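You operate a simulated robot arm through the tools that you are given. There is no shell and no other tool.

Carry out the task below with a simulated robot arm. There is one attempt and no reset: what you move stays moved.

TASK
Put things in order on the top of the wide table. At the end: the green-backed felt pad stands where the tall green pile stood; the tall green pile stands on top of the cream banded stack; the green plate block stands where the black small dancer weight (marked "LIGHT") stood; the black small dancer weight is on the brown board; whatever was shut is shut again. Leave all else as you found it, and nothing knocked over.

It is judged by the outcome, as a careful person would: the job done as asked, and still so three seconds after it is handed in. It fails if anything else is knocked over, pushed out of place, dropped, spilled or broken.

THE ROBOT
A 7-joint arm with a two-finger parallel gripper, fixed in place. Base frame: the origin is on the floor under the middle of its stand, x ahead of it, y to its left, z up; the work surface is at about z = 850. Readings come in mm, rad, newtons and seconds.
With the tool pointing down near the work surface it reaches from about 240 to 680 mm from the base axis. Its first joint turns from -1.152 to 1.152 rad. Payload 2.4 kg.
Tool frame: the origin (TCP) lies between the finger pads and is the grasp point; the fingertips stand 30 mm ahead of it; z points along the fingers, y is the line along which they close. Largest opening 94 mm; finger width 28, thickness 10; the body of the gripper, 50 by 96 mm, starts 55 mm behind the TCP.
Orientation is that of the tool frame in the base frame, as [roll, pitch, yaw] about the fixed x, y, z axes, in that order (R = Rz(yaw) Ry(pitch) Rx(roll)). With the fingers straight down and closing along the base's y, the tool's x points along the base's -x, its y along +y and its z along -z.

THE INTERFACE
- The arm moves only by the tool apply_moves. Its argument "moves" is a list of rows, each a list of 2 entries, a list of its own where there are three numbers: the shift along the tool's x, y, z in cm, then the turn, a rotation vector about the tool's x, y, z in rad. In form: [[[tx, ty, tz], [ax, ay, az]], ...]. A call has 1 to 20 rows; each row is the pose to reach, as a shift and turn from the pose commanded when the call began, along the tool's axes at that moment. "jaw" is the closure, from 0 (fully open) to 1 (shut), set as the call begins (left out, the last holds). Rows are played at 5 a second. More than 50 mm and 0.15 rad between two rows, or a gripper value outside its range, and nothing of the call is played. Where a pose cannot be reached the arm comes as near as it can. A force on the tool above 40 N (or 10 N above the force at the start of the call, whichever is more), or a blocked arm, ends the call early, and 0.2 s more pass. The fingers move at their own pace (about 153 mm/s each) and stop on an object; they squeeze with about 22 N. The grip force told is the motor's: it shows also when the fingers shut on nothing. Time passes only in rows, and 0.2 s behind the last, so rows that repeat a pose let the fingers close. The reply holds the time, the measured pose of the TCP, the force on the tool along the base axes, the opening and the grip force, in the units named above and with some noise, with the torque about the TCP (base axes, N m) and any sound that the robot's microphone picked up.
- Cameras (640 x 400 px; columns grow to the right, rows downward): "scene" is fixed at [52.1, 498.2, 1445]; the picture's right is [-0.57, -0.82, 0.00], its down [-0.54, 0.37, -0.75] and it looks along [0.62, -0.43, -0.66] (base axes); focal length 319 px, centre (320, 200). "wrist" rides on the gripper at [76, 14, -102] in the tool frame; the picture's right is [-0.18, 0.98, 0.00], its down [-0.75, -0.14, -0.64] and it looks along [-0.63, -0.12, 0.77] (tool axes); focal length 243 px, centre (320, 200). There is no depth. A picture from a camera that has moved, and an enlarged one, comes with that camera's place and axes in the base frame and with its lens. The place of the scene camera against the robot may be out by one fixed shift of up to 12 mm in any direction.
- capture(camera): a new picture of that camera. It takes no simulated time.
- inspect(camera, box): a new picture of the part [left, top, right, bottom] of that camera's present view, enlarged. It takes no simulated time.
- sign_off(): hands the job in; it is judged then, once.

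Places have to be worked out from the pictures, the camera data and where the tool is seen. Open the gripper and draw the arm clear of the work before you hand the job in, unless the task says otherwise.

The tools are called after ">>>" as a command line: name --argument value ..., lists and objects as JSON in quotes. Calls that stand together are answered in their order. apply_moves: Moves the arm, as the interface text tells. Its arguments: {"type":"object","properties":{"moves":{"type":"array","items":{"type":"array"}},"jaw":{"type":"number"}},"required":["moves"]} The other tools are called the same way: capture (camera) takes a picture; inspect (camera, box) takes an enlarged picture of a part of a camera's view; sign_off () hands the job in.

At the start:

```text
time_s: 0.0
eef_pos: [454.0, -54.1, 1139.8]
ee_rot: [3.141, 0.0, -3.14]
force: [-0.5, 0.3, 0.2]
ft_torque: [-0.01, 0.0, -0.05]
grip_width: 94.1
grip_force: 0.1
```

scene: 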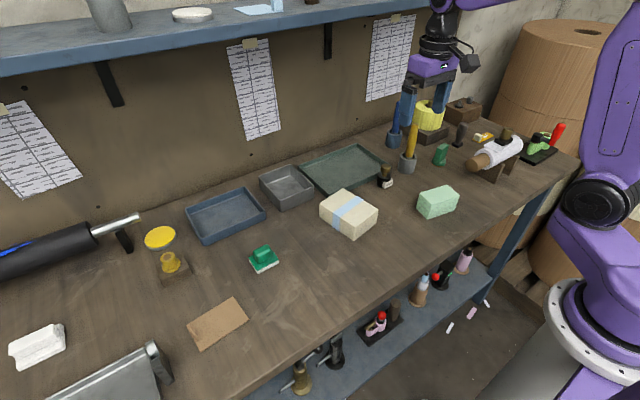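
wrist: 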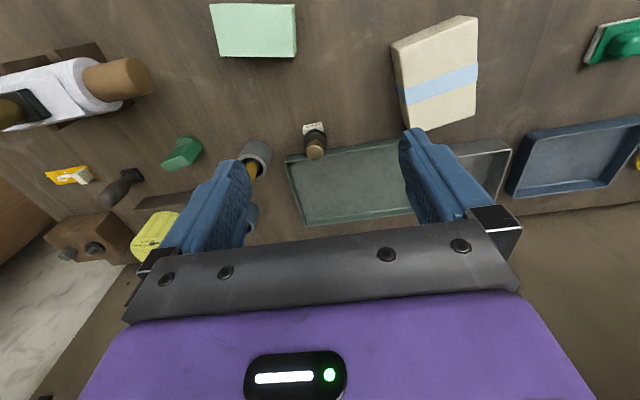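

I'll start by looking closely at the objects on the table before I move anything.

>>> inspect --camera "scene" --box '[300, 90, 500, 250]'

>>> inspect --camera "scene" --box '[120, 180, 320, 360]'

>>> inspect --camera "scene" --box '[420, 80, 600, 220]'

>>> inspect --camera "wrist" --box '[150, 0, 500, 230]'

>>> inspect --camera "scene" --box '[0, 200, 200, 400]'

```text
2.50 times, centred on (400, 170) of scene
camera zoom: at [52.1, 498.2, 1445.0], right [-0.57, -0.82, 0.0], down [-0.54, 0.37, -0.75], along [0.62, -0.43, -0.66], focal length 798 px, centre (120, 275)
```

zoom: 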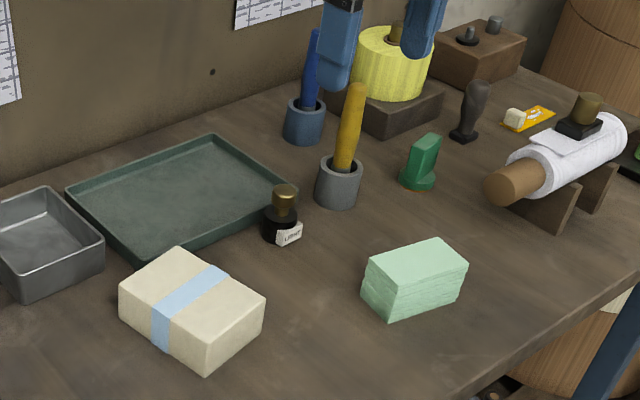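

```text
2.22 times, centred on (220, 270) of scene
camera zoom: at [52.1, 498.2, 1445.0], right [-0.57, -0.82, 0.0], down [-0.54, 0.37, -0.75], along [0.62, -0.43, -0.66], focal length 710 px, centre (542, 44)
```

zoom: 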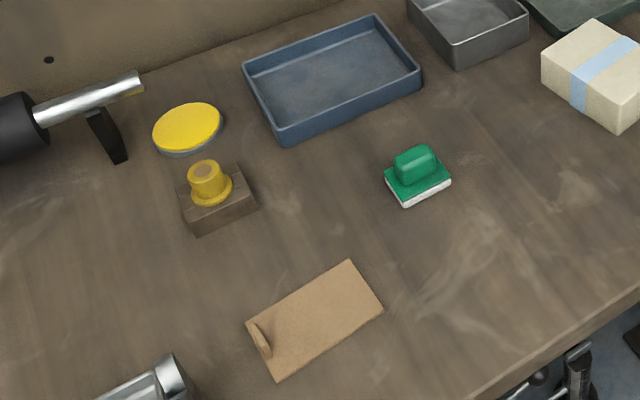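

```text
2.86 times, centred on (510, 150) of scene
camera zoom: at [52.1, 498.2, 1445.0], right [-0.57, -0.82, 0.0], down [-0.54, 0.37, -0.75], along [0.62, -0.43, -0.66], focal length 912 px, centre (-223, 343)
```

zoom: 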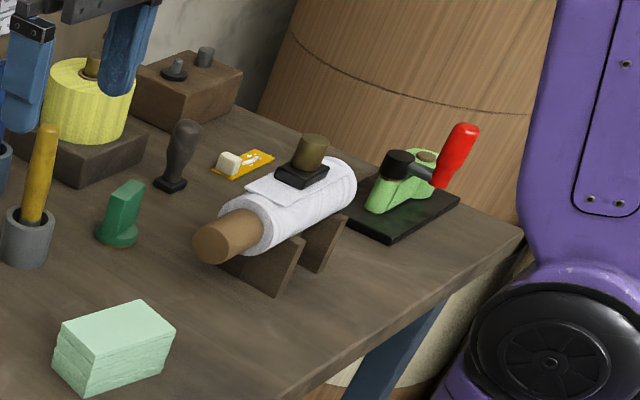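

```text
1.74 times, centred on (325, 115) of wrist
camera zoom: at [379.0, -39.1, 1241.6], right [0.18, 0.98, 0.0], down [0.75, -0.14, 0.64], along [0.63, -0.12, -0.77], focal length 422 px, centre (311, 348)
```

zoom: 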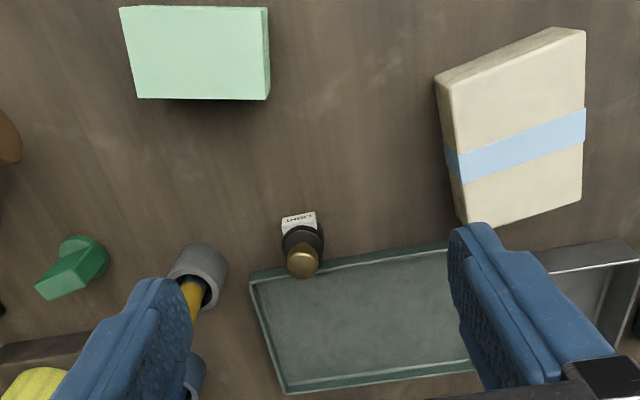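

```text
2.00 times, centred on (100, 300) of scene
camera zoom: at [52.1, 498.2, 1445.0], right [-0.57, -0.82, 0.0], down [-0.54, 0.37, -0.75], along [0.62, -0.43, -0.66], focal length 639 px, centre (760, 0)
```

zoom: 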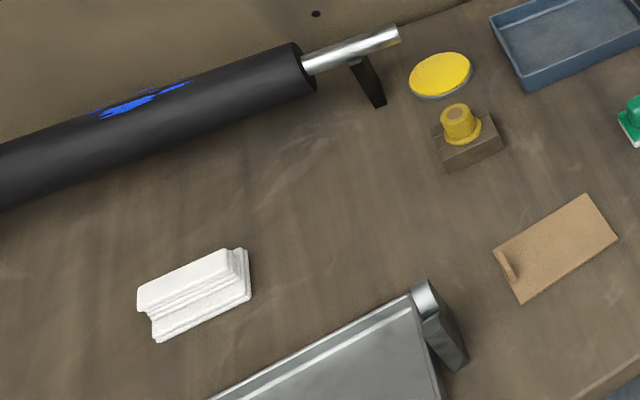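

The layout is clear now: felt pad left of centre, light green pile and cream banded stack in the middle, the LIGHT weight beside the green tray, the dark green block beyond, and the brown board at lower left. I'll zoom in on each of these.

>>> inspect --camera "scene" --box '[400, 130, 480, 180]'

>>> inspect --camera "scene" --box '[360, 150, 440, 200]'

>>> inspect --camera "scene" --box '[180, 290, 260, 355]'

>>> inspect --camera "scene" --box '[230, 230, 300, 285]'

>>> inspect --camera "scene" --box '[400, 170, 480, 230]'

>>> inspect --camera "scene" --box '[310, 180, 390, 245]'

```text
8.00 times, centred on (440, 155) of scene
camera zoom: at [52.1, 498.2, 1445.0], right [-0.57, -0.82, 0.0], down [-0.54, 0.37, -0.75], along [0.62, -0.43, -0.66], focal length 2555 px, centre (-640, 560)
```

zoom: 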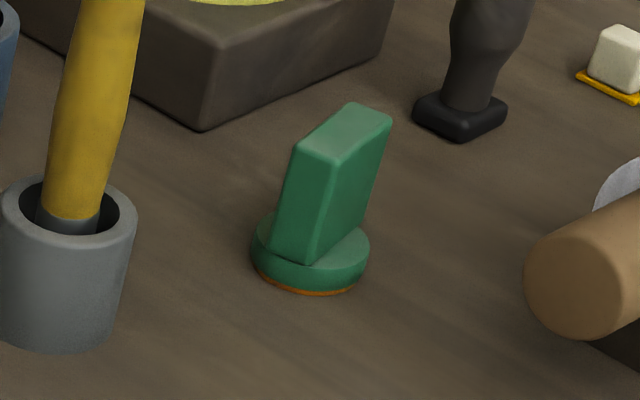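

```text
8.00 times, centred on (400, 175) of scene
camera zoom: at [52.1, 498.2, 1445.0], right [-0.57, -0.82, 0.0], down [-0.54, 0.37, -0.75], along [0.62, -0.43, -0.66], focal length 2555 px, centre (-320, 400)
```

zoom: 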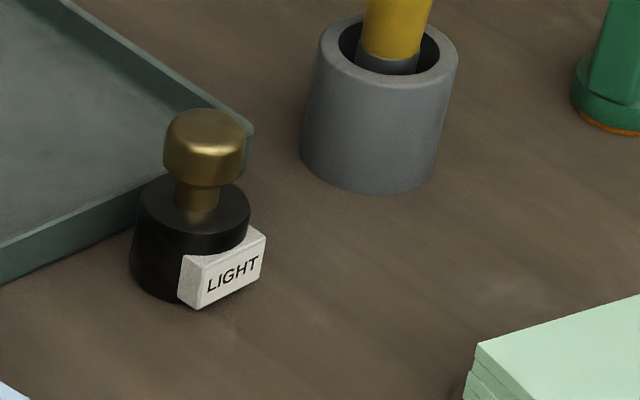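

```text
6.15 times, centred on (220, 322) of scene
camera zoom: at [52.1, 498.2, 1445.0], right [-0.57, -0.82, 0.0], down [-0.54, 0.37, -0.75], along [0.62, -0.43, -0.66], focal length 1965 px, centre (935, -554)
```

zoom: 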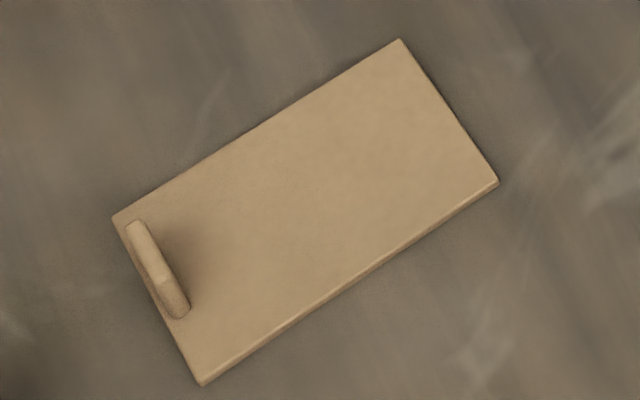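

```text
7.27 times, centred on (265, 258) of scene
camera zoom: at [52.1, 498.2, 1445.0], right [-0.57, -0.82, 0.0], down [-0.54, 0.37, -0.75], along [0.62, -0.43, -0.66], focal length 2323 px, centre (720, -218)
```

zoom: 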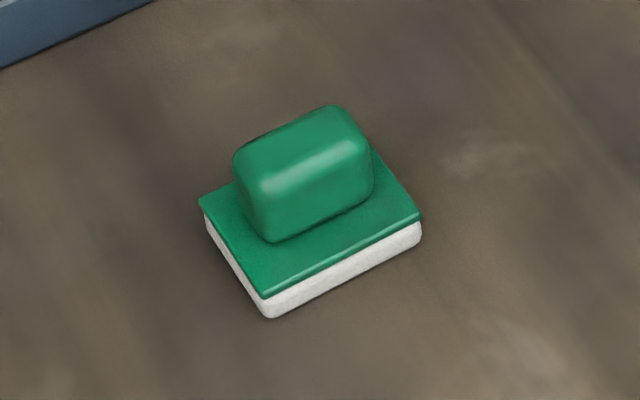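

```text
6.67 times, centred on (440, 200) of scene
camera zoom: at [52.1, 498.2, 1445.0], right [-0.57, -0.82, 0.0], down [-0.54, 0.37, -0.75], along [0.62, -0.43, -0.66], focal length 2129 px, centre (-480, 200)
```

zoom: 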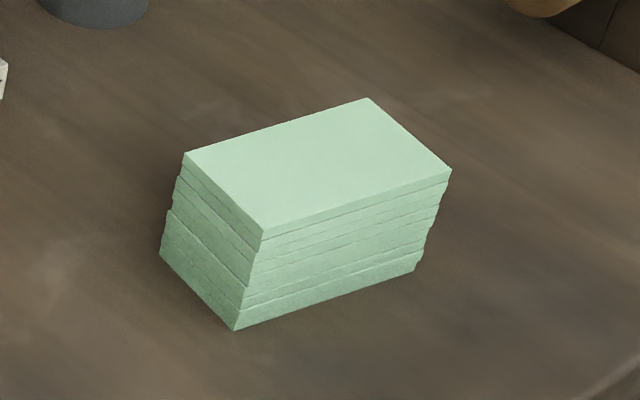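

```text
6.15 times, centred on (350, 212) of scene
camera zoom: at [52.1, 498.2, 1445.0], right [-0.57, -0.82, 0.0], down [-0.54, 0.37, -0.75], along [0.62, -0.43, -0.66], focal length 1965 px, centre (135, 123)
```

zoom: 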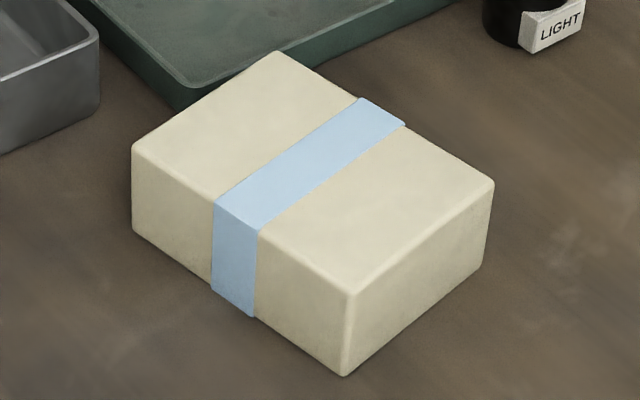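

The pile measures about 90×50×50 mm and is centred near (401,-127). I'll move over it at a safe height, turning so the fingers close across its short side, and check from there with the wrist camera.

>>> apply_moves --moves '[[[0.54, -0.72, 1.1], [0, 0, -0.135]], [[1.08, -1.44, 2.2], [0, 0, -0.27]], [[1.62, -2.16, 3.3], [0, 0, -0.405]], [[2.16, -2.88, 4.4], [0, 0, -0.54]], [[2.7, -3.6, 5.5], [0, 0, -0.675]], [[3.24, -4.32, 6.6], [0, 0, -0.81]], [[3.78, -5.04, 7.7], [0, 0, -0.945]], [[4.32, -5.76, 8.8], [0, 0, -1.08]], [[4.86, -6.48, 9.9], [0, 0, -1.215]], [[5.4, -7.2, 11.0], [0, 0, -1.35]], [[5.4, -7.2, 11.0], [0, 0, -1.35]]]' --jaw 0

>>> capture --camera "wrist"

>>> capture --camera "scene"

```text
time_s: 2.4
eef_pos: [399.9, -126.4, 1029.7]
ee_rot: [-3.141, 0.001, -1.789]
force: [0.2, -0.6, -0.2]
ft_torque: [0.03, 0.01, -0.02]
grip_width: 94.4
grip_force: 0.0
```

```text
taken
camera wrist: at [370.2, -196.5, 1131.9], right [-0.92, 0.39, 0.0], down [0.3, 0.71, 0.64], along [0.25, 0.59, -0.77], focal length 243 px, centre (320, 200)
```

wrist: 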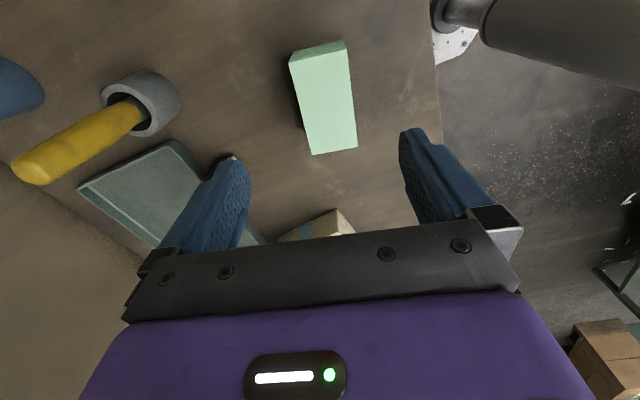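

```text
taken
```

scene: 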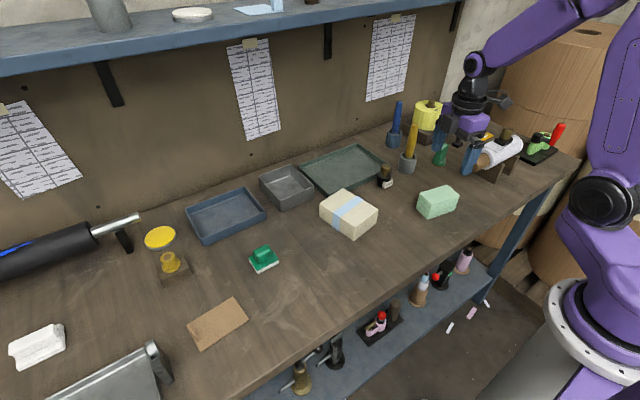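

>>> inspect --camera "wrist" --box '[240, 20, 420, 180]'

```text
2.50 times, centred on (330, 100) of wrist
camera zoom: at [370.2, -196.5, 1131.9], right [-0.92, 0.39, 0.0], down [0.3, 0.71, 0.64], along [0.25, 0.59, -0.77], focal length 606 px, centre (295, 450)
```

zoom: 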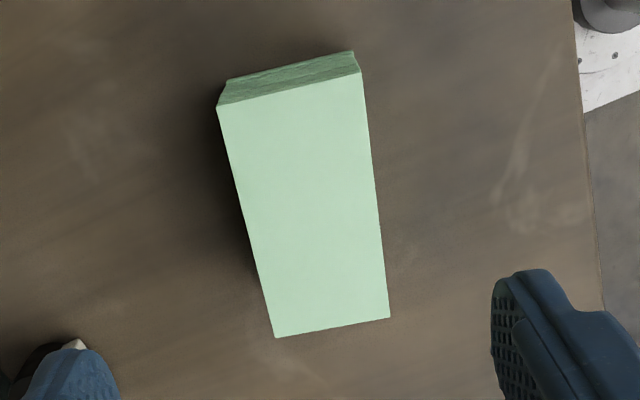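

The wrist view puts the pile's centre nearer (396,-119), with its short axis turned about -0.20 rad. I'll go down to just above it and check again.

>>> apply_moves --moves '[[[-0.3, 0.27, 2.7], [0, 0, -0.009]], [[-0.59, 0.53, 5.4], [0, 0, -0.018]], [[-0.59, 0.53, 7.9], [0, 0, -0.018]], [[-0.59, 0.53, 7.9], [0, 0, -0.018]]]' --jaw 0

>>> capture --camera "wrist"

>>> inspect --camera "scene" --box '[380, 130, 500, 230]'

```text
time_s: 3.4
eef_pos: [396.8, -117.8, 948.9]
ee_rot: [3.141, -0.001, -1.773]
force: [0.7, 0.2, 0.9]
ft_torque: [0.0, -0.01, -0.02]
grip_width: 94.2
grip_force: 0.0
```

```text
taken
camera wrist: at [368.9, -188.3, 1052.5], right [-0.93, 0.38, 0.0], down [0.29, 0.71, 0.64], along [0.24, 0.59, -0.77], focal length 243 px, centre (320, 200)
```

wrist: 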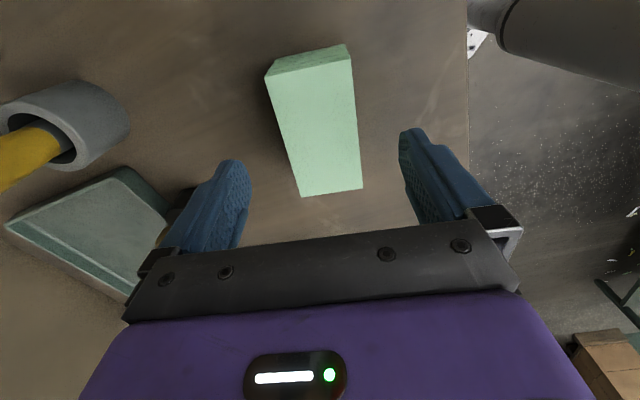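

```text
4.00 times, centred on (440, 180) of scene
camera zoom: at [52.1, 498.2, 1445.0], right [-0.57, -0.82, 0.0], down [-0.54, 0.37, -0.75], along [0.62, -0.43, -0.66], focal length 1278 px, centre (-160, 280)
```

zoom: 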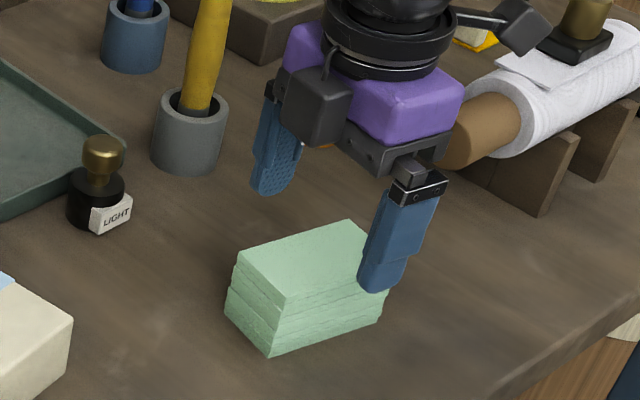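

From two heights the pile top reads z≈900 and the centre (396,-118), which is where the tool is. I'll go down so the tips are about 6 mm above the table, then close.

>>> apply_moves --moves '[[[0, 0, 2.0], [0, 0, 0]], [[0, 0, 4.0], [0, 0, 0]], [[0, 0, 5.5], [0, 0, 0]], [[0, 0, 6.3], [0, 0, 0]], [[0, 0, 6.3], [0, 0, 0]]]' --jaw 0

>>> capture --camera "wrist"

>>> inspect --camera "scene" --box '[380, 130, 500, 230]'

```text
time_s: 4.6
eef_pos: [395.6, -116.1, 886.7]
ee_rot: [-3.141, -0.001, -1.774]
force: [-1.0, -0.1, -0.4]
ft_torque: [0.04, -0.02, 0.02]
grip_width: 94.1
grip_force: 0.1
```

```text
taken
camera wrist: at [367.0, -188.0, 988.9], right [-0.93, 0.38, 0.0], down [0.29, 0.71, 0.64], along [0.24, 0.59, -0.77], focal length 243 px, centre (320, 200)
```

wrist: 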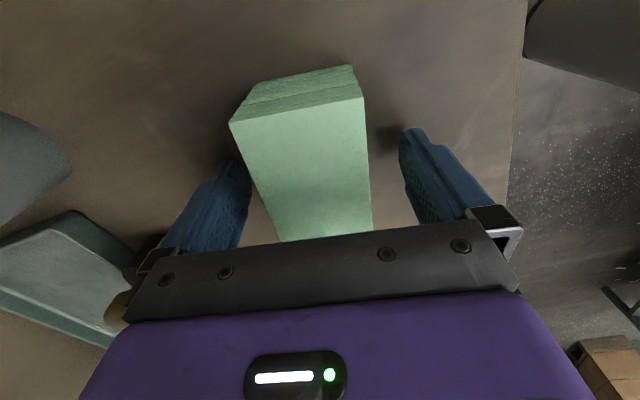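

```text
4.00 times, centred on (440, 180) of scene
camera zoom: at [52.1, 498.2, 1445.0], right [-0.57, -0.82, 0.0], down [-0.54, 0.37, -0.75], along [0.62, -0.43, -0.66], focal length 1278 px, centre (-160, 280)
```

zoom: 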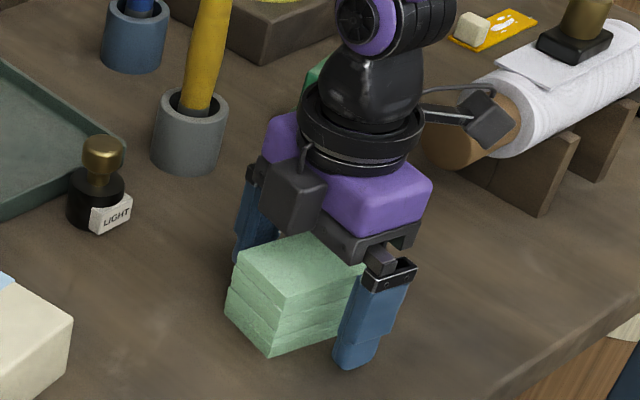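

The fingers straddle the pile evenly. I'll close first to just wider than the pile, then to grip.

>>> apply_moves --moves '[[[0, 0, 0], [0, 0, 0]], [[0, 0, 0], [0, 0, 0]]]' --jaw 0.4

>>> apply_moves --moves '[[[0, 0, 0], [0, 0, 0]], [[0, 0, 0], [0, 0, 0]], [[0, 0, 0], [0, 0, 0]], [[0, 0, 0], [0, 0, 0]]]' --jaw 1

>>> capture --camera "wrist"

```text
time_s: 5.2
eef_pos: [395.5, -116.3, 886.6]
ee_rot: [-3.141, -0.001, -1.773]
force: [-0.6, -1.0, -0.7]
ft_torque: [0.0, 0.01, 0.0]
grip_width: 56.5
grip_force: 0.1
```

```text
time_s: 6.2
eef_pos: [395.5, -115.9, 886.0]
ee_rot: [-3.141, 0.001, -1.772]
force: [0.5, -0.9, 1.1]
ft_torque: [0.0, 0.04, 0.0]
grip_width: 54.2
grip_force: 22.3
```

```text
taken
camera wrist: at [367.0, -188.0, 989.0], right [-0.93, 0.38, 0.0], down [0.29, 0.71, 0.64], along [0.24, 0.59, -0.77], focal length 243 px, centre (320, 200)
```

wrist: 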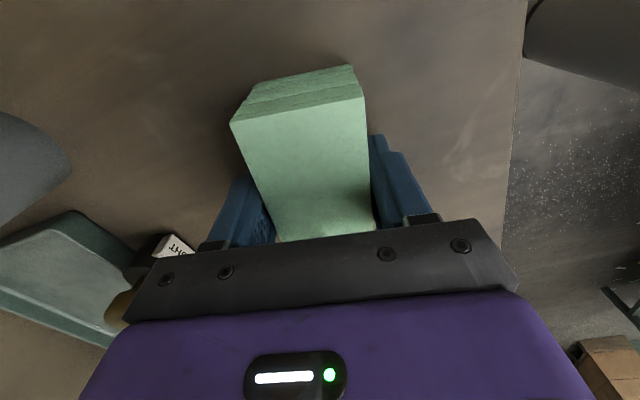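

The pile is gripped at 54 mm. I'll lift it slowly a little way and check the weight and the hold.

>>> apply_moves --moves '[[[0, 0, -0.5], [0, 0, 0]], [[0, 0, -1.0], [0, 0, 0]], [[0, 0, -2.0], [0, 0, 0]], [[0, 0, -3.0], [0, 0, 0]], [[0, 0, -3.0], [0, 0, 0]]]'

>>> capture --camera "wrist"

>>> inspect --camera "scene" --box '[380, 130, 500, 230]'

```text
time_s: 7.4
eef_pos: [395.4, -116.7, 916.7]
ee_rot: [3.14, 0.001, -1.774]
force: [-0.1, 1.1, -1.7]
ft_torque: [-0.01, -0.02, 0.0]
grip_width: 53.9
grip_force: 21.9
```

```text
taken
camera wrist: at [367.1, -188.9, 1020.2], right [-0.93, 0.38, 0.0], down [0.29, 0.71, 0.64], along [0.24, 0.59, -0.77], focal length 243 px, centre (320, 200)
```

wrist: 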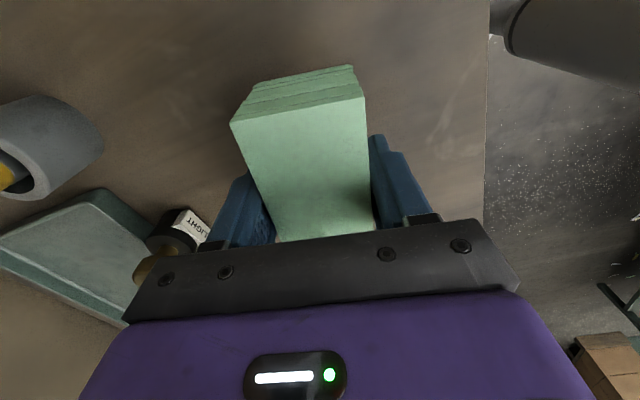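

```text
4.00 times, centred on (440, 180) of scene
camera zoom: at [52.1, 498.2, 1445.0], right [-0.57, -0.82, 0.0], down [-0.54, 0.37, -0.75], along [0.62, -0.43, -0.66], focal length 1278 px, centre (-160, 280)
```

zoom: 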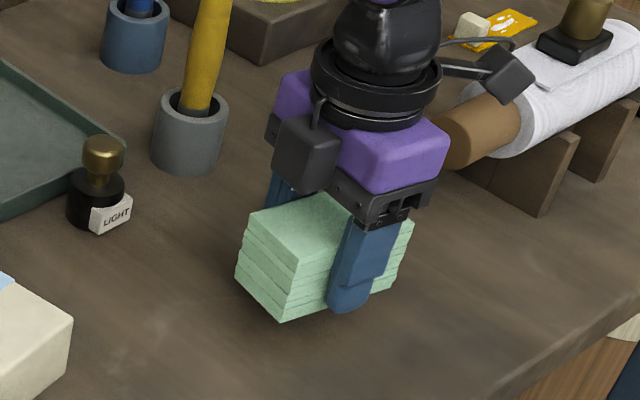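

The pile came up as one piece and weighs about 2 N. I'll raise it clear and carry it to hover short of the cream stack, turning so its long side lines up with the stack's long side.

>>> apply_moves --moves '[[[0, 0, -3], [0, 0, 0]], [[0, 0, -6.5], [0, 0, 0]], [[0, 0, -10], [0, 0, 0]], [[-2.4, 0.21, -12.5], [0, 0, 0.13]], [[-4.8, 0.43, -14.3], [0, 0, 0.26]], [[-7.2, 0.65, -14.3], [0, 0, 0.39]], [[-9.6, 0.86, -14.3], [0, 0, 0.52]], [[-12.0, 1.08, -14.3], [0, 0, 0.65]], [[-14.4, 1.29, -14.3], [0, 0, 0.78]], [[-16.8, 1.51, -14.3], [0, 0, 0.91]], [[-19.2, 1.73, -14.3], [0, 0, 1.04]], [[-21.62, 1.94, -14.3], [0, 0, 1.177]], [[-21.62, 1.94, -14.3], [0, 0, 1.177]]]'

>>> capture --camera "wrist"

>>> capture --camera "scene"

```text
time_s: 10.2
eef_pos: [418.5, 100.0, 1061.2]
ee_rot: [-3.141, 0.002, -2.953]
force: [0.5, -0.1, -2.2]
ft_torque: [0.02, -0.02, 0.01]
grip_width: 54.4
grip_force: 21.9
```

```text
taken
camera wrist: at [342.2, 98.7, 1164.8], right [0.0, 1.0, 0.0], down [0.77, 0.0, 0.64], along [0.64, 0.0, -0.77], focal length 243 px, centre (320, 200)
```

wrist: 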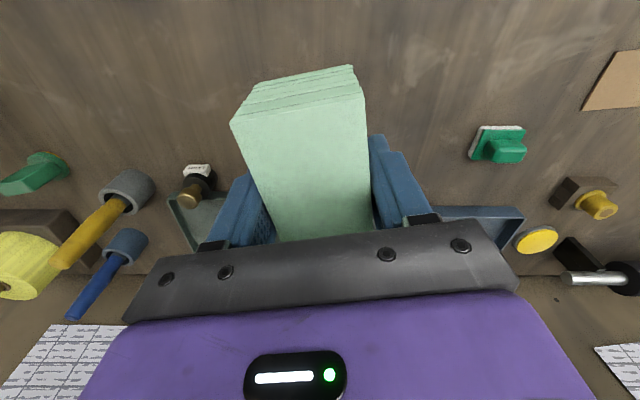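

```text
taken
```

scene: 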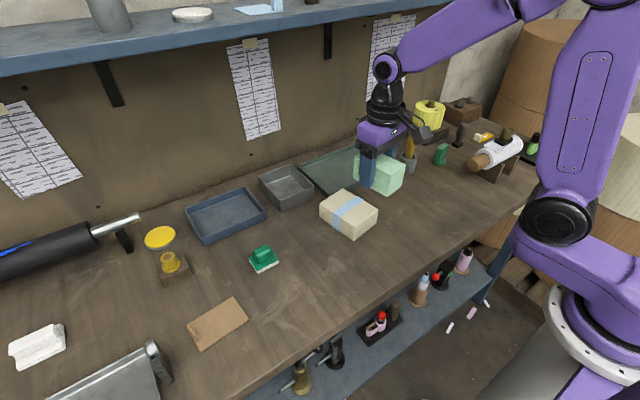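

The held pile hides the stack from the wrist camera. I'll slide sideways at this height to measure the stack unobstructed.

>>> apply_moves --moves '[[[0.77, -4.05, 0], [0, 0, 0]], [[1.54, -8.1, 0], [0, 0, 0]], [[2.31, -12.15, 0], [0, 0, 0]], [[3.09, -16.2, 0], [0, 0, 0]], [[3.09, -16.2, 0], [0, 0, 0]]]'

>>> capture --camera "wrist"

>>> inspect --camera "wrist" --box '[380, 60, 560, 240]'

>>> inspect --camera "wrist" --box '[220, 40, 440, 240]'

```text
time_s: 11.4
eef_pos: [421.2, -69.4, 1057.9]
ee_rot: [3.142, 0.0, -2.949]
force: [0.6, 0.1, -1.8]
ft_torque: [-0.02, -0.02, 0.01]
grip_width: 54.2
grip_force: 22.6
```

```text
taken
camera wrist: at [344.5, -69.9, 1162.0], right [-0.01, 1.0, 0.0], down [0.77, 0.01, 0.64], along [0.64, 0.0, -0.77], focal length 243 px, centre (320, 200)
```

wrist: 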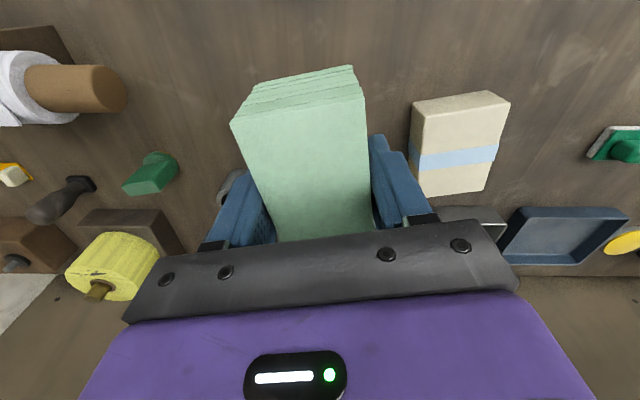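

```text
2.22 times, centred on (470, 150) of wrist
camera zoom: at [344.5, -69.9, 1162.0], right [-0.01, 1.0, 0.0], down [0.77, 0.01, 0.64], along [0.64, 0.0, -0.77], focal length 539 px, centre (-13, 311)
```

zoom: 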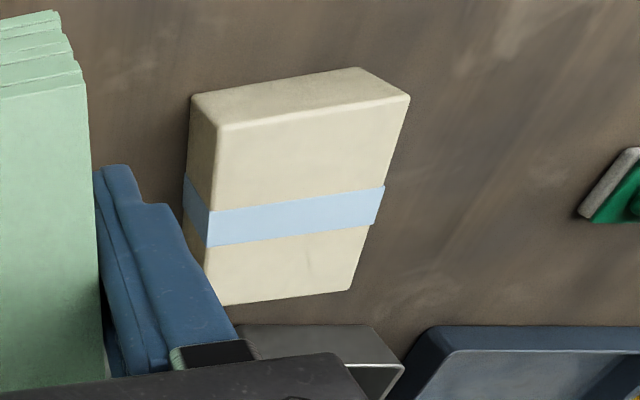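

```text
2.00 times, centred on (330, 140) of wrist
camera zoom: at [344.5, -69.9, 1162.0], right [-0.01, 1.0, 0.0], down [0.77, 0.01, 0.64], along [0.64, 0.0, -0.77], focal length 485 px, centre (300, 320)
```

zoom: 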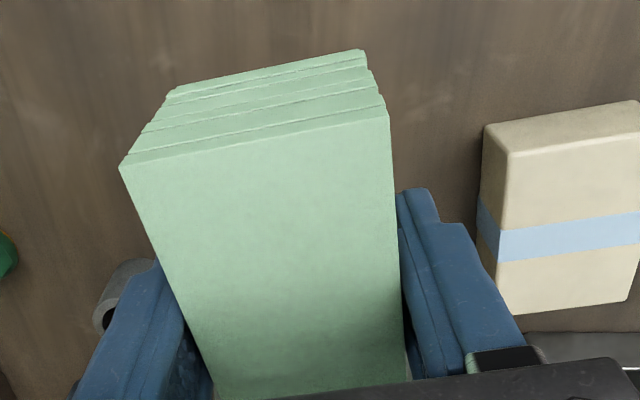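

The stack's top is about 118×88 mm, centred near (494,101) and turned about 0.195 rad, with its top at z≈900. I'll carry the pile over it and stop about 30 mm above.

>>> apply_moves --moves '[[[-2.1, 3.06, 0], [0, 0, 0]], [[-4.2, 6.12, 0], [0, 0, 0]], [[-6.3, 9.18, 0], [0, 0, 0]], [[-8.4, 12.25, 0], [0, 0, 0]], [[-10.5, 15.3, 0], [0, 0, 0]], [[-10.5, 15.3, 3.0], [0, 0, 0]], [[-10.5, 15.3, 6.0], [0, 0, 0]], [[-10.5, 15.3, 9.0], [0, 0, 0]], [[-10.5, 15.3, 9.0], [0, 0, 0]]]'

>>> capture --camera "wrist"

>>> inspect --camera "scene" --box '[290, 130, 430, 250]'

```text
time_s: 13.4
eef_pos: [498.0, 100.1, 967.2]
ee_rot: [3.141, -0.001, -2.949]
force: [-0.5, 0.6, -1.2]
ft_torque: [0.02, -0.04, -0.03]
grip_width: 54.3
grip_force: 22.6
```

```text
taken
camera wrist: at [422.2, 99.0, 1070.2], right [-0.01, 1.0, 0.0], down [0.77, 0.0, 0.64], along [0.64, 0.0, -0.77], focal length 243 px, centre (320, 200)
```

wrist: 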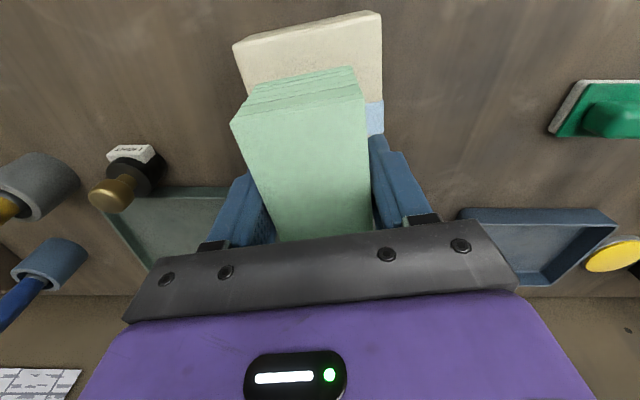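

```text
3.33 times, centred on (360, 190) of scene
camera zoom: at [52.1, 498.2, 1445.0], right [-0.57, -0.82, 0.0], down [-0.54, 0.37, -0.75], along [0.62, -0.43, -0.66], focal length 1065 px, centre (187, 233)
```

zoom: 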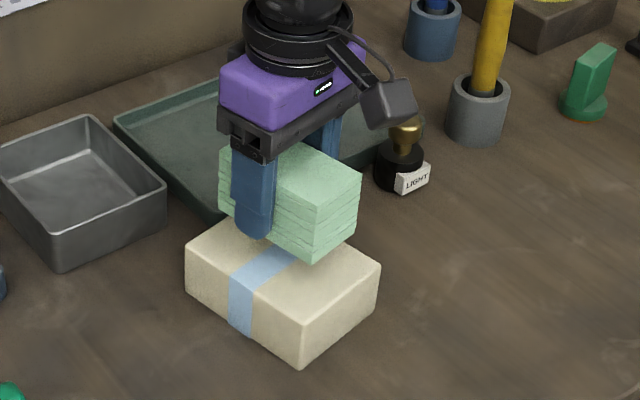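

The stack's visible edges match my estimate. The pile sits 3 mm far in x, so I'll correct that and lower it to just above contact.

>>> apply_moves --moves '[[[0.3, 0, 0.8], [0, 0, 0]], [[0.3, 0, 1.6], [0, 0, 0]], [[0.3, 0, 2.2], [0, 0, 0]], [[0.3, 0, 2.7], [0, 0, 0]], [[0.3, 0, 2.7], [0, 0, 0]]]'

>>> inspect --camera "scene" --box '[310, 160, 400, 250]'

```text
time_s: 14.6
eef_pos: [495.8, 102.1, 943.1]
ee_rot: [3.141, 0.0, -2.951]
force: [0.7, 0.0, -2.2]
ft_torque: [-0.03, 0.0, 0.0]
grip_width: 54.2
grip_force: 22.2
```

```text
4.44 times, centred on (355, 205) of scene
camera zoom: at [52.1, 498.2, 1445.0], right [-0.57, -0.82, 0.0], down [-0.54, 0.37, -0.75], along [0.62, -0.43, -0.66], focal length 1420 px, centre (164, 178)
```

zoom: 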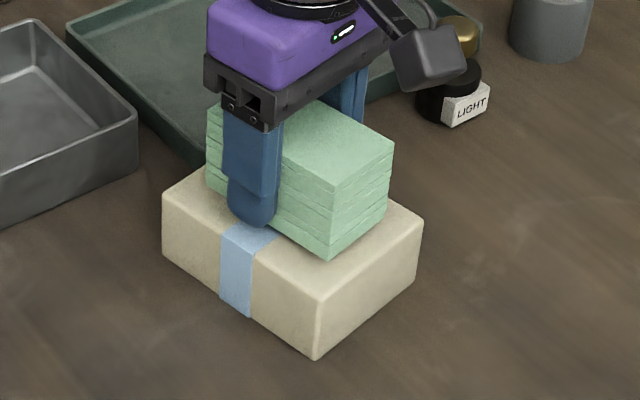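

About 6–7 mm are left to contact. I'll go down in 1 mm steps and watch the force.

>>> apply_moves --moves '[[[0, 0, 0.1], [0, 0, 0]], [[0, 0, 0.2], [0, 0, 0]], [[0, 0, 0.3], [0, 0, 0]], [[0, 0, 0.4], [0, 0, 0]], [[0, 0, 0.4], [0, 0, 0]]]'

>>> apply_moves --moves '[[[0, 0, 0.1], [0, 0, 0]], [[0, 0, 0.2], [0, 0, 0]], [[0, 0, 0.2], [0, 0, 0]]]'

```text
time_s: 15.8
eef_pos: [491.3, 102.5, 938.3]
ee_rot: [-3.139, -0.001, -2.949]
force: [-0.4, 0.4, -1.8]
ft_torque: [0.03, -0.04, -0.01]
grip_width: 54.0
grip_force: 22.1
```

```text
time_s: 16.6
eef_pos: [492.2, 100.3, 935.8]
ee_rot: [3.141, -0.001, -2.952]
force: [0.0, 0.2, -1.9]
ft_torque: [0.01, -0.02, 0.0]
grip_width: 54.2
grip_force: 21.6
```

Still no contact force, so I'll go on down in small steps.

>>> apply_moves --moves '[[[0, 0, 0.1], [0, 0, 0]], [[0, 0, 0.1], [0, 0, 0]]]'

>>> apply_moves --moves '[[[0, 0, 0.1], [0, 0, 0]], [[0, 0, 0.1], [0, 0, 0]]]'

>>> inspect --camera "scene" --box '[310, 160, 400, 250]'

```text
time_s: 17.2
eef_pos: [492.6, 101.7, 935.6]
ee_rot: [3.141, -0.001, -2.949]
force: [-3.8, -2.0, 12.1]
ft_torque: [-0.05, 0.29, 0.01]
grip_width: 54.3
grip_force: 22.0
```

```text
time_s: 17.8
eef_pos: [492.2, 102.8, 935.8]
ee_rot: [-3.14, 0.001, -2.95]
force: [-6.1, -3.9, 20.8]
ft_torque: [0.02, -0.02, 0.0]
grip_width: 54.2
grip_force: 21.7
```

```text
4.44 times, centred on (355, 205) of scene
camera zoom: at [51.6, 498.1, 1445.0], right [-0.57, -0.82, 0.0], down [-0.54, 0.37, -0.75], along [0.62, -0.43, -0.66], focal length 1420 px, centre (164, 178)
```

zoom: 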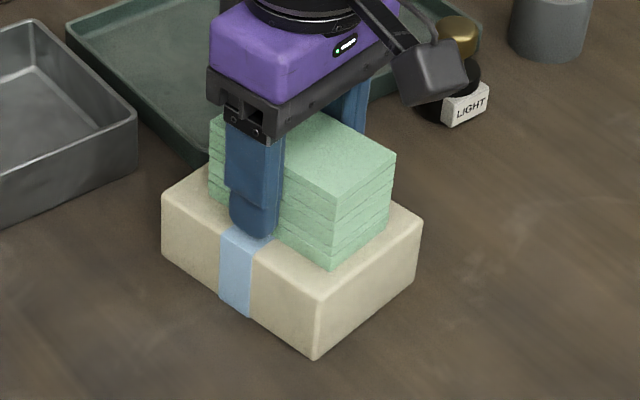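

The pile is resting on the stack, with 21 N of contact. I'll ease off 1 mm to relax the preload, then open the fingers.

>>> apply_moves --moves '[[[0, 0, -0.1], [0, 0, 0]], [[0, 0, -0.1], [0, 0, 0]]]'

>>> apply_moves --moves '[[[0, 0, 0], [0, 0, 0]], [[0, 0, 0], [0, 0, 0]], [[0, 0, 0], [0, 0, 0]]]' --jaw 0.2

>>> capture --camera "wrist"

>>> inspect --camera "scene" --box '[310, 160, 400, 250]'

```text
time_s: 18.4
eef_pos: [492.0, 102.4, 936.0]
ee_rot: [3.142, 0.0, -2.952]
force: [1.6, -3.8, 7.7]
ft_torque: [0.03, -0.32, -0.08]
grip_width: 54.4
grip_force: 21.9
```

```text
time_s: 19.2
eef_pos: [491.7, 102.9, 935.4]
ee_rot: [-3.141, 0.0, -2.949]
force: [-0.5, -0.6, -0.2]
ft_torque: [0.0, -0.01, 0.02]
grip_width: 75.4
grip_force: 0.1
```

```text
taken
camera wrist: at [415.4, 101.8, 1038.5], right [-0.01, 1.0, 0.0], down [0.77, 0.01, 0.64], along [0.64, 0.0, -0.77], focal length 243 px, centre (320, 200)
```

wrist: 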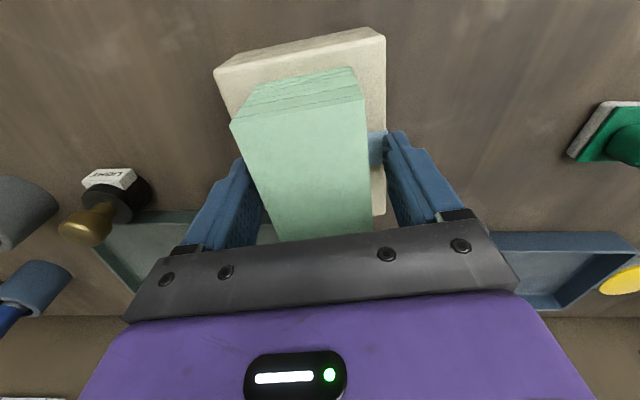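

```text
4.44 times, centred on (355, 205) of scene
camera zoom: at [52.1, 498.2, 1445.0], right [-0.57, -0.82, 0.0], down [-0.54, 0.37, -0.75], along [0.62, -0.43, -0.66], focal length 1420 px, centre (164, 178)
```

zoom: 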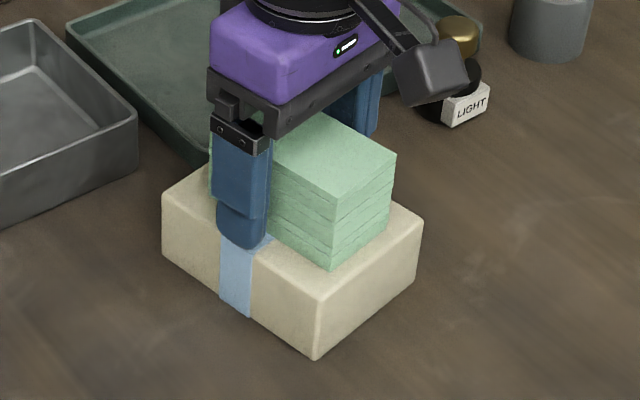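

The pile is released and standing on the stack, and the stack hasn't moved. I'll rise straight up, then move over to the felt pad, turning so the fingers close along base x across its handle.

>>> apply_moves --moves '[[[0, 0, -2], [0, 0, 0]], [[0, 0, -5], [0, 0, 0]], [[0, 0, -9], [0, 0, 0]], [[0, 0, -12.5], [0, 0, 0]], [[-0.52, 2.27, -12.5], [0, 0, -0.138]], [[-1.04, 4.54, -12.5], [0, 0, -0.276]], [[-1.57, 6.82, -12.5], [0, 0, -0.414]], [[-2.09, 9.09, -12.5], [0, 0, -0.552]], [[-2.61, 11.36, -12.5], [0, 0, -0.69]], [[-3.13, 13.63, -12.5], [0, 0, -0.828]], [[-3.65, 15.9, -12.5], [0, 0, -0.966]], [[-4.18, 18.18, -12.5], [0, 0, -1.104]], [[-4.7, 20.45, -12.5], [0, 0, -1.242]], [[-5.22, 22.72, -12.5], [0, 0, -1.38]], [[-5.22, 22.72, -8.5], [0, 0, -1.38]], [[-5.22, 22.72, -8.5], [0, 0, -1.38]]]' --jaw 0

>>> capture --camera "wrist"

>>> inspect --camera "scene" --box '[310, 150, 410, 250]'

>>> inspect --camera "wrist" --box '[240, 20, 420, 180]'

```text
time_s: 22.6
eef_pos: [501.6, 333.8, 1021.7]
ee_rot: [-3.141, -0.001, -1.569]
force: [0.1, -0.2, -0.5]
ft_torque: [0.0, -0.01, -0.02]
grip_width: 93.8
grip_force: 0.3
```

```text
taken
camera wrist: at [487.3, 258.3, 1124.8], right [-0.98, 0.18, 0.0], down [0.14, 0.75, 0.64], along [0.12, 0.63, -0.77], focal length 243 px, centre (320, 200)
```

wrist: 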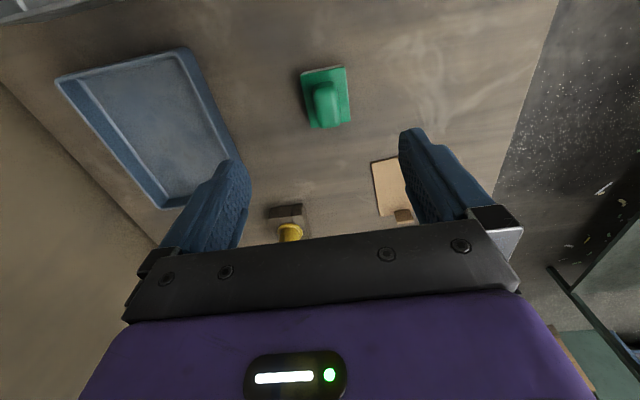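

```text
4.00 times, centred on (360, 200) of scene
camera zoom: at [52.1, 498.3, 1445.0], right [-0.57, -0.82, 0.0], down [-0.54, 0.37, -0.75], along [0.62, -0.43, -0.66], focal length 1278 px, centre (160, 200)
```

zoom: 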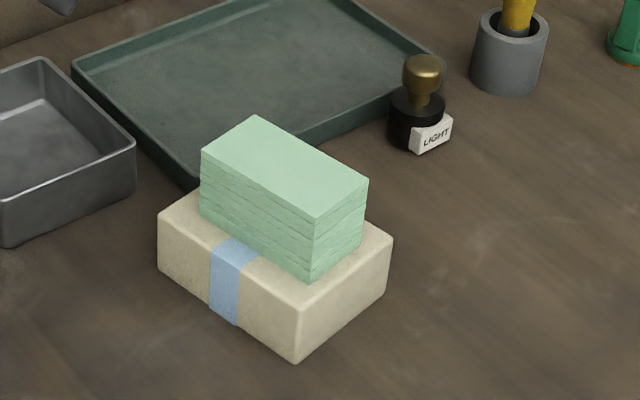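

```text
2.50 times, centred on (330, 100) of wrist
camera zoom: at [487.3, 258.3, 1124.8], right [-0.98, 0.18, 0.0], down [0.14, 0.75, 0.64], along [0.12, 0.63, -0.77], focal length 606 px, centre (295, 450)
```

zoom: 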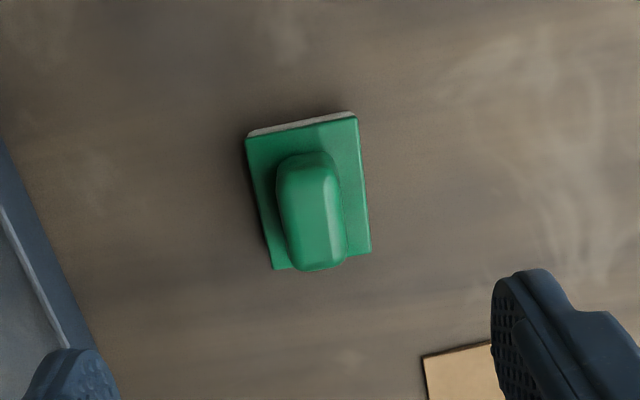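

The felt pad's base is about 45×55 mm, square to the axes and centred at (495.4,341); its handle rises to about z=887. I'll line up over the handle and go down to just above it.

>>> apply_moves --moves '[[[-0.36, 0.31, 2.5], [0, 0, 0]], [[-0.72, 0.62, 5.0], [0, 0, 0]], [[-0.72, 0.62, 7.5], [0, 0, 0]], [[-0.72, 0.62, 9.0], [0, 0, 0]], [[-0.72, 0.62, 9.0], [0, 0, 0]]]' --jaw 0.3

>>> capture --camera "wrist"

>>> inspect --camera "scene" --box '[220, 200, 310, 290]'

```text
time_s: 23.8
eef_pos: [494.7, 344.0, 929.2]
ee_rot: [3.141, -0.001, -1.571]
force: [-0.3, 0.4, 0.0]
ft_torque: [0.01, 0.0, 0.0]
grip_width: 65.9
grip_force: 0.1
```

```text
taken
camera wrist: at [481.3, 266.8, 1031.9], right [-0.98, 0.18, 0.0], down [0.14, 0.75, 0.64], along [0.12, 0.63, -0.77], focal length 243 px, centre (320, 200)
```

wrist: 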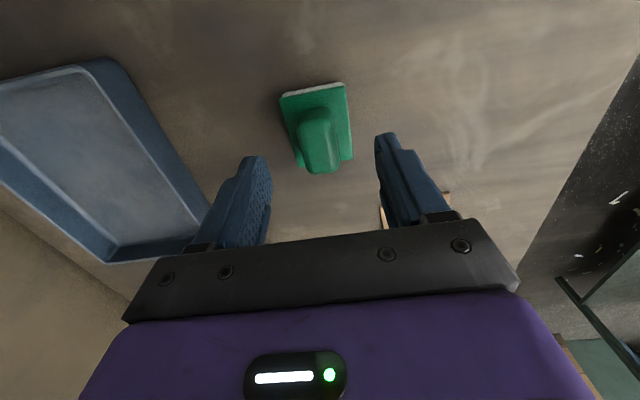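

```text
4.44 times, centred on (265, 245) of scene
camera zoom: at [52.1, 498.2, 1445.0], right [-0.57, -0.82, 0.0], down [-0.54, 0.37, -0.75], along [0.62, -0.43, -0.66], focal length 1420 px, centre (564, 0)
```

zoom: 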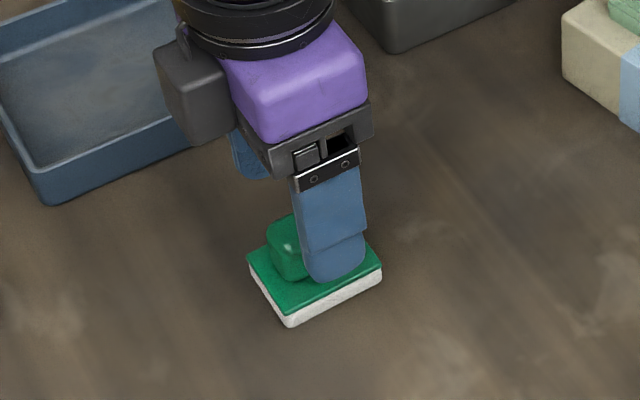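

>>> inspect --camera "wrist" --box '[250, 60, 390, 200]'

```text
2.86 times, centred on (320, 130) of wrist
camera zoom: at [481.3, 266.8, 1031.9], right [-0.98, 0.18, 0.0], down [0.14, 0.75, 0.64], along [0.12, 0.63, -0.77], focal length 693 px, centre (320, 400)
```

zoom: 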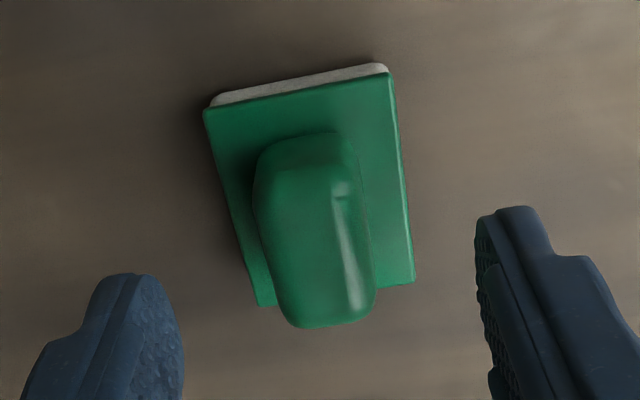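

The two views agree: base top at z≈862–864 and handle centre (495,341). I'll lower so the tips stay a few mm above the base plate, with the handle between them.

>>> apply_moves --moves '[[[0.1, 0, 1.2], [0, 0, 0]], [[0.2, 0, 2.2], [0, 0, 0]], [[0.2, 0, 3.0], [0, 0, 0]], [[0.2, 0, 3.3], [0, 0, 0]], [[0.2, 0, 3.3], [0, 0, 0]]]' --jaw 0.35

>>> inspect --camera "wrist" --box '[220, 60, 440, 240]'

>>> inspect --camera "scene" --box '[230, 220, 300, 290]'

```text
time_s: 25.0
eef_pos: [494.1, 340.2, 898.5]
ee_rot: [3.141, 0.001, -1.572]
force: [0.1, -1.1, -0.3]
ft_torque: [-0.02, 0.01, 0.02]
grip_width: 61.0
grip_force: 0.0
```

```text
2.22 times, centred on (330, 150) of wrist
camera zoom: at [480.6, 263.2, 1001.3], right [-0.98, 0.18, 0.0], down [0.14, 0.75, 0.64], along [0.12, 0.63, -0.77], focal length 539 px, centre (298, 311)
```

zoom: 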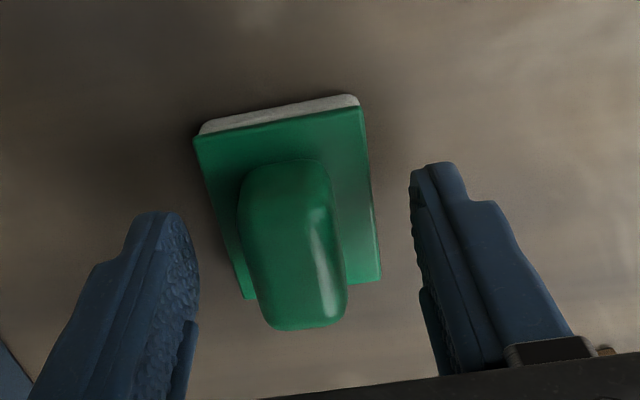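

```text
5.71 times, centred on (265, 255) of scene
camera zoom: at [52.1, 498.2, 1445.0], right [-0.57, -0.82, 0.0], down [-0.54, 0.37, -0.75], along [0.62, -0.43, -0.66], focal length 1825 px, centre (634, -114)
```

zoom: 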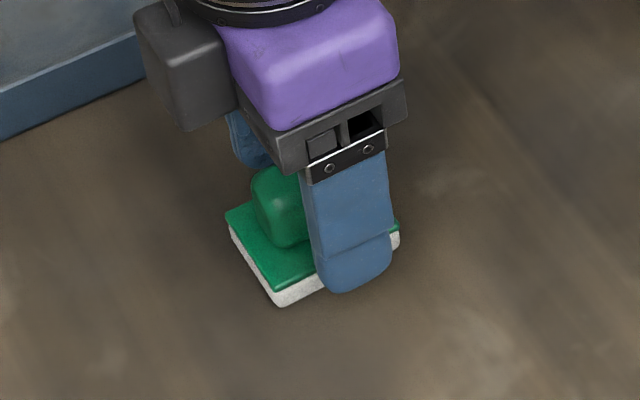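

The handle is centred between the fingers. I'll go down 1.5 mm more and close on it.

>>> apply_moves --moves '[[[0, 0, 0.15], [0, 0, 0]], [[0, 0, 0.15], [0, 0, 0]]]' --jaw 0.6

>>> inspect --camera "wrist" --box '[220, 60, 440, 240]'

>>> apply_moves --moves '[[[0, 0, 0], [0, 0, 0]], [[0, 0, 0], [0, 0, 0]], [[0, 0, 0], [0, 0, 0]]]' --jaw 1

>>> inspect --camera "wrist" --box '[220, 60, 440, 240]'

>>> inspect --camera "scene" --box '[230, 220, 300, 290]'

```text
time_s: 25.6
eef_pos: [493.7, 339.9, 897.4]
ee_rot: [-3.14, 0.0, -1.569]
force: [0.8, 0.4, -0.9]
ft_torque: [-0.02, 0.01, 0.0]
grip_width: 37.7
grip_force: 0.0
```

```text
2.22 times, centred on (330, 150) of wrist
camera zoom: at [480.3, 263.1, 1000.2], right [-0.98, 0.18, 0.0], down [0.14, 0.75, 0.64], along [0.12, 0.63, -0.77], focal length 539 px, centre (298, 311)
```

zoom: 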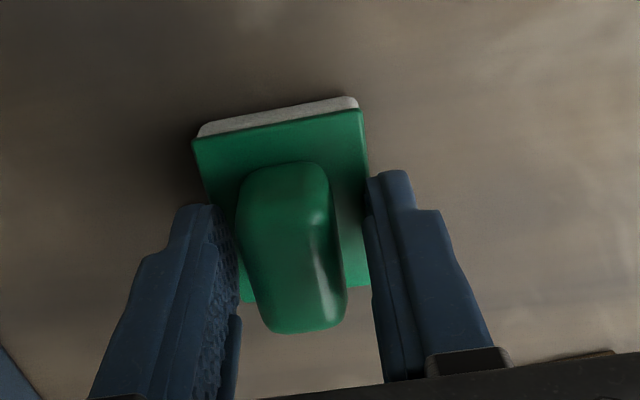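

```text
time_s: 26.4
eef_pos: [493.4, 339.1, 896.3]
ee_rot: [3.141, -0.001, -1.569]
force: [-0.7, -0.2, 0.1]
ft_torque: [-0.01, 0.0, 0.01]
grip_width: 27.7
grip_force: 21.8
```

```text
2.22 times, centred on (330, 150) of wrist
camera zoom: at [480.3, 263.1, 1000.3], right [-0.98, 0.18, 0.0], down [0.14, 0.75, 0.64], along [0.12, 0.63, -0.77], focal length 539 px, centre (298, 311)
```

zoom: 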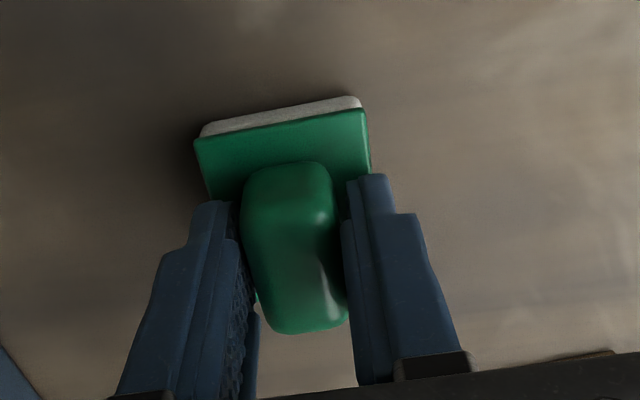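

```text
5.71 times, centred on (265, 255) of scene
camera zoom: at [52.1, 498.2, 1445.0], right [-0.57, -0.82, 0.0], down [-0.54, 0.37, -0.75], along [0.62, -0.43, -0.66], focal length 1825 px, centre (634, -114)
```

zoom: 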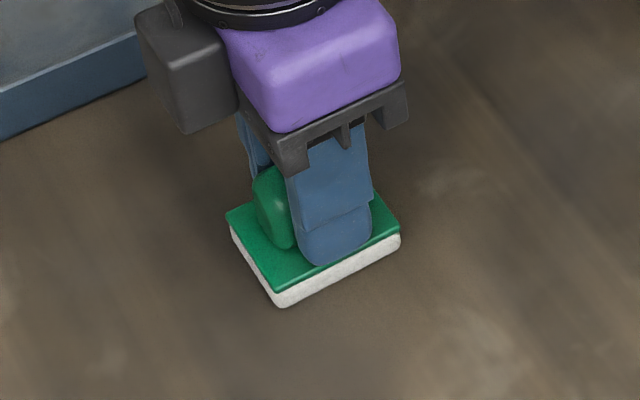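

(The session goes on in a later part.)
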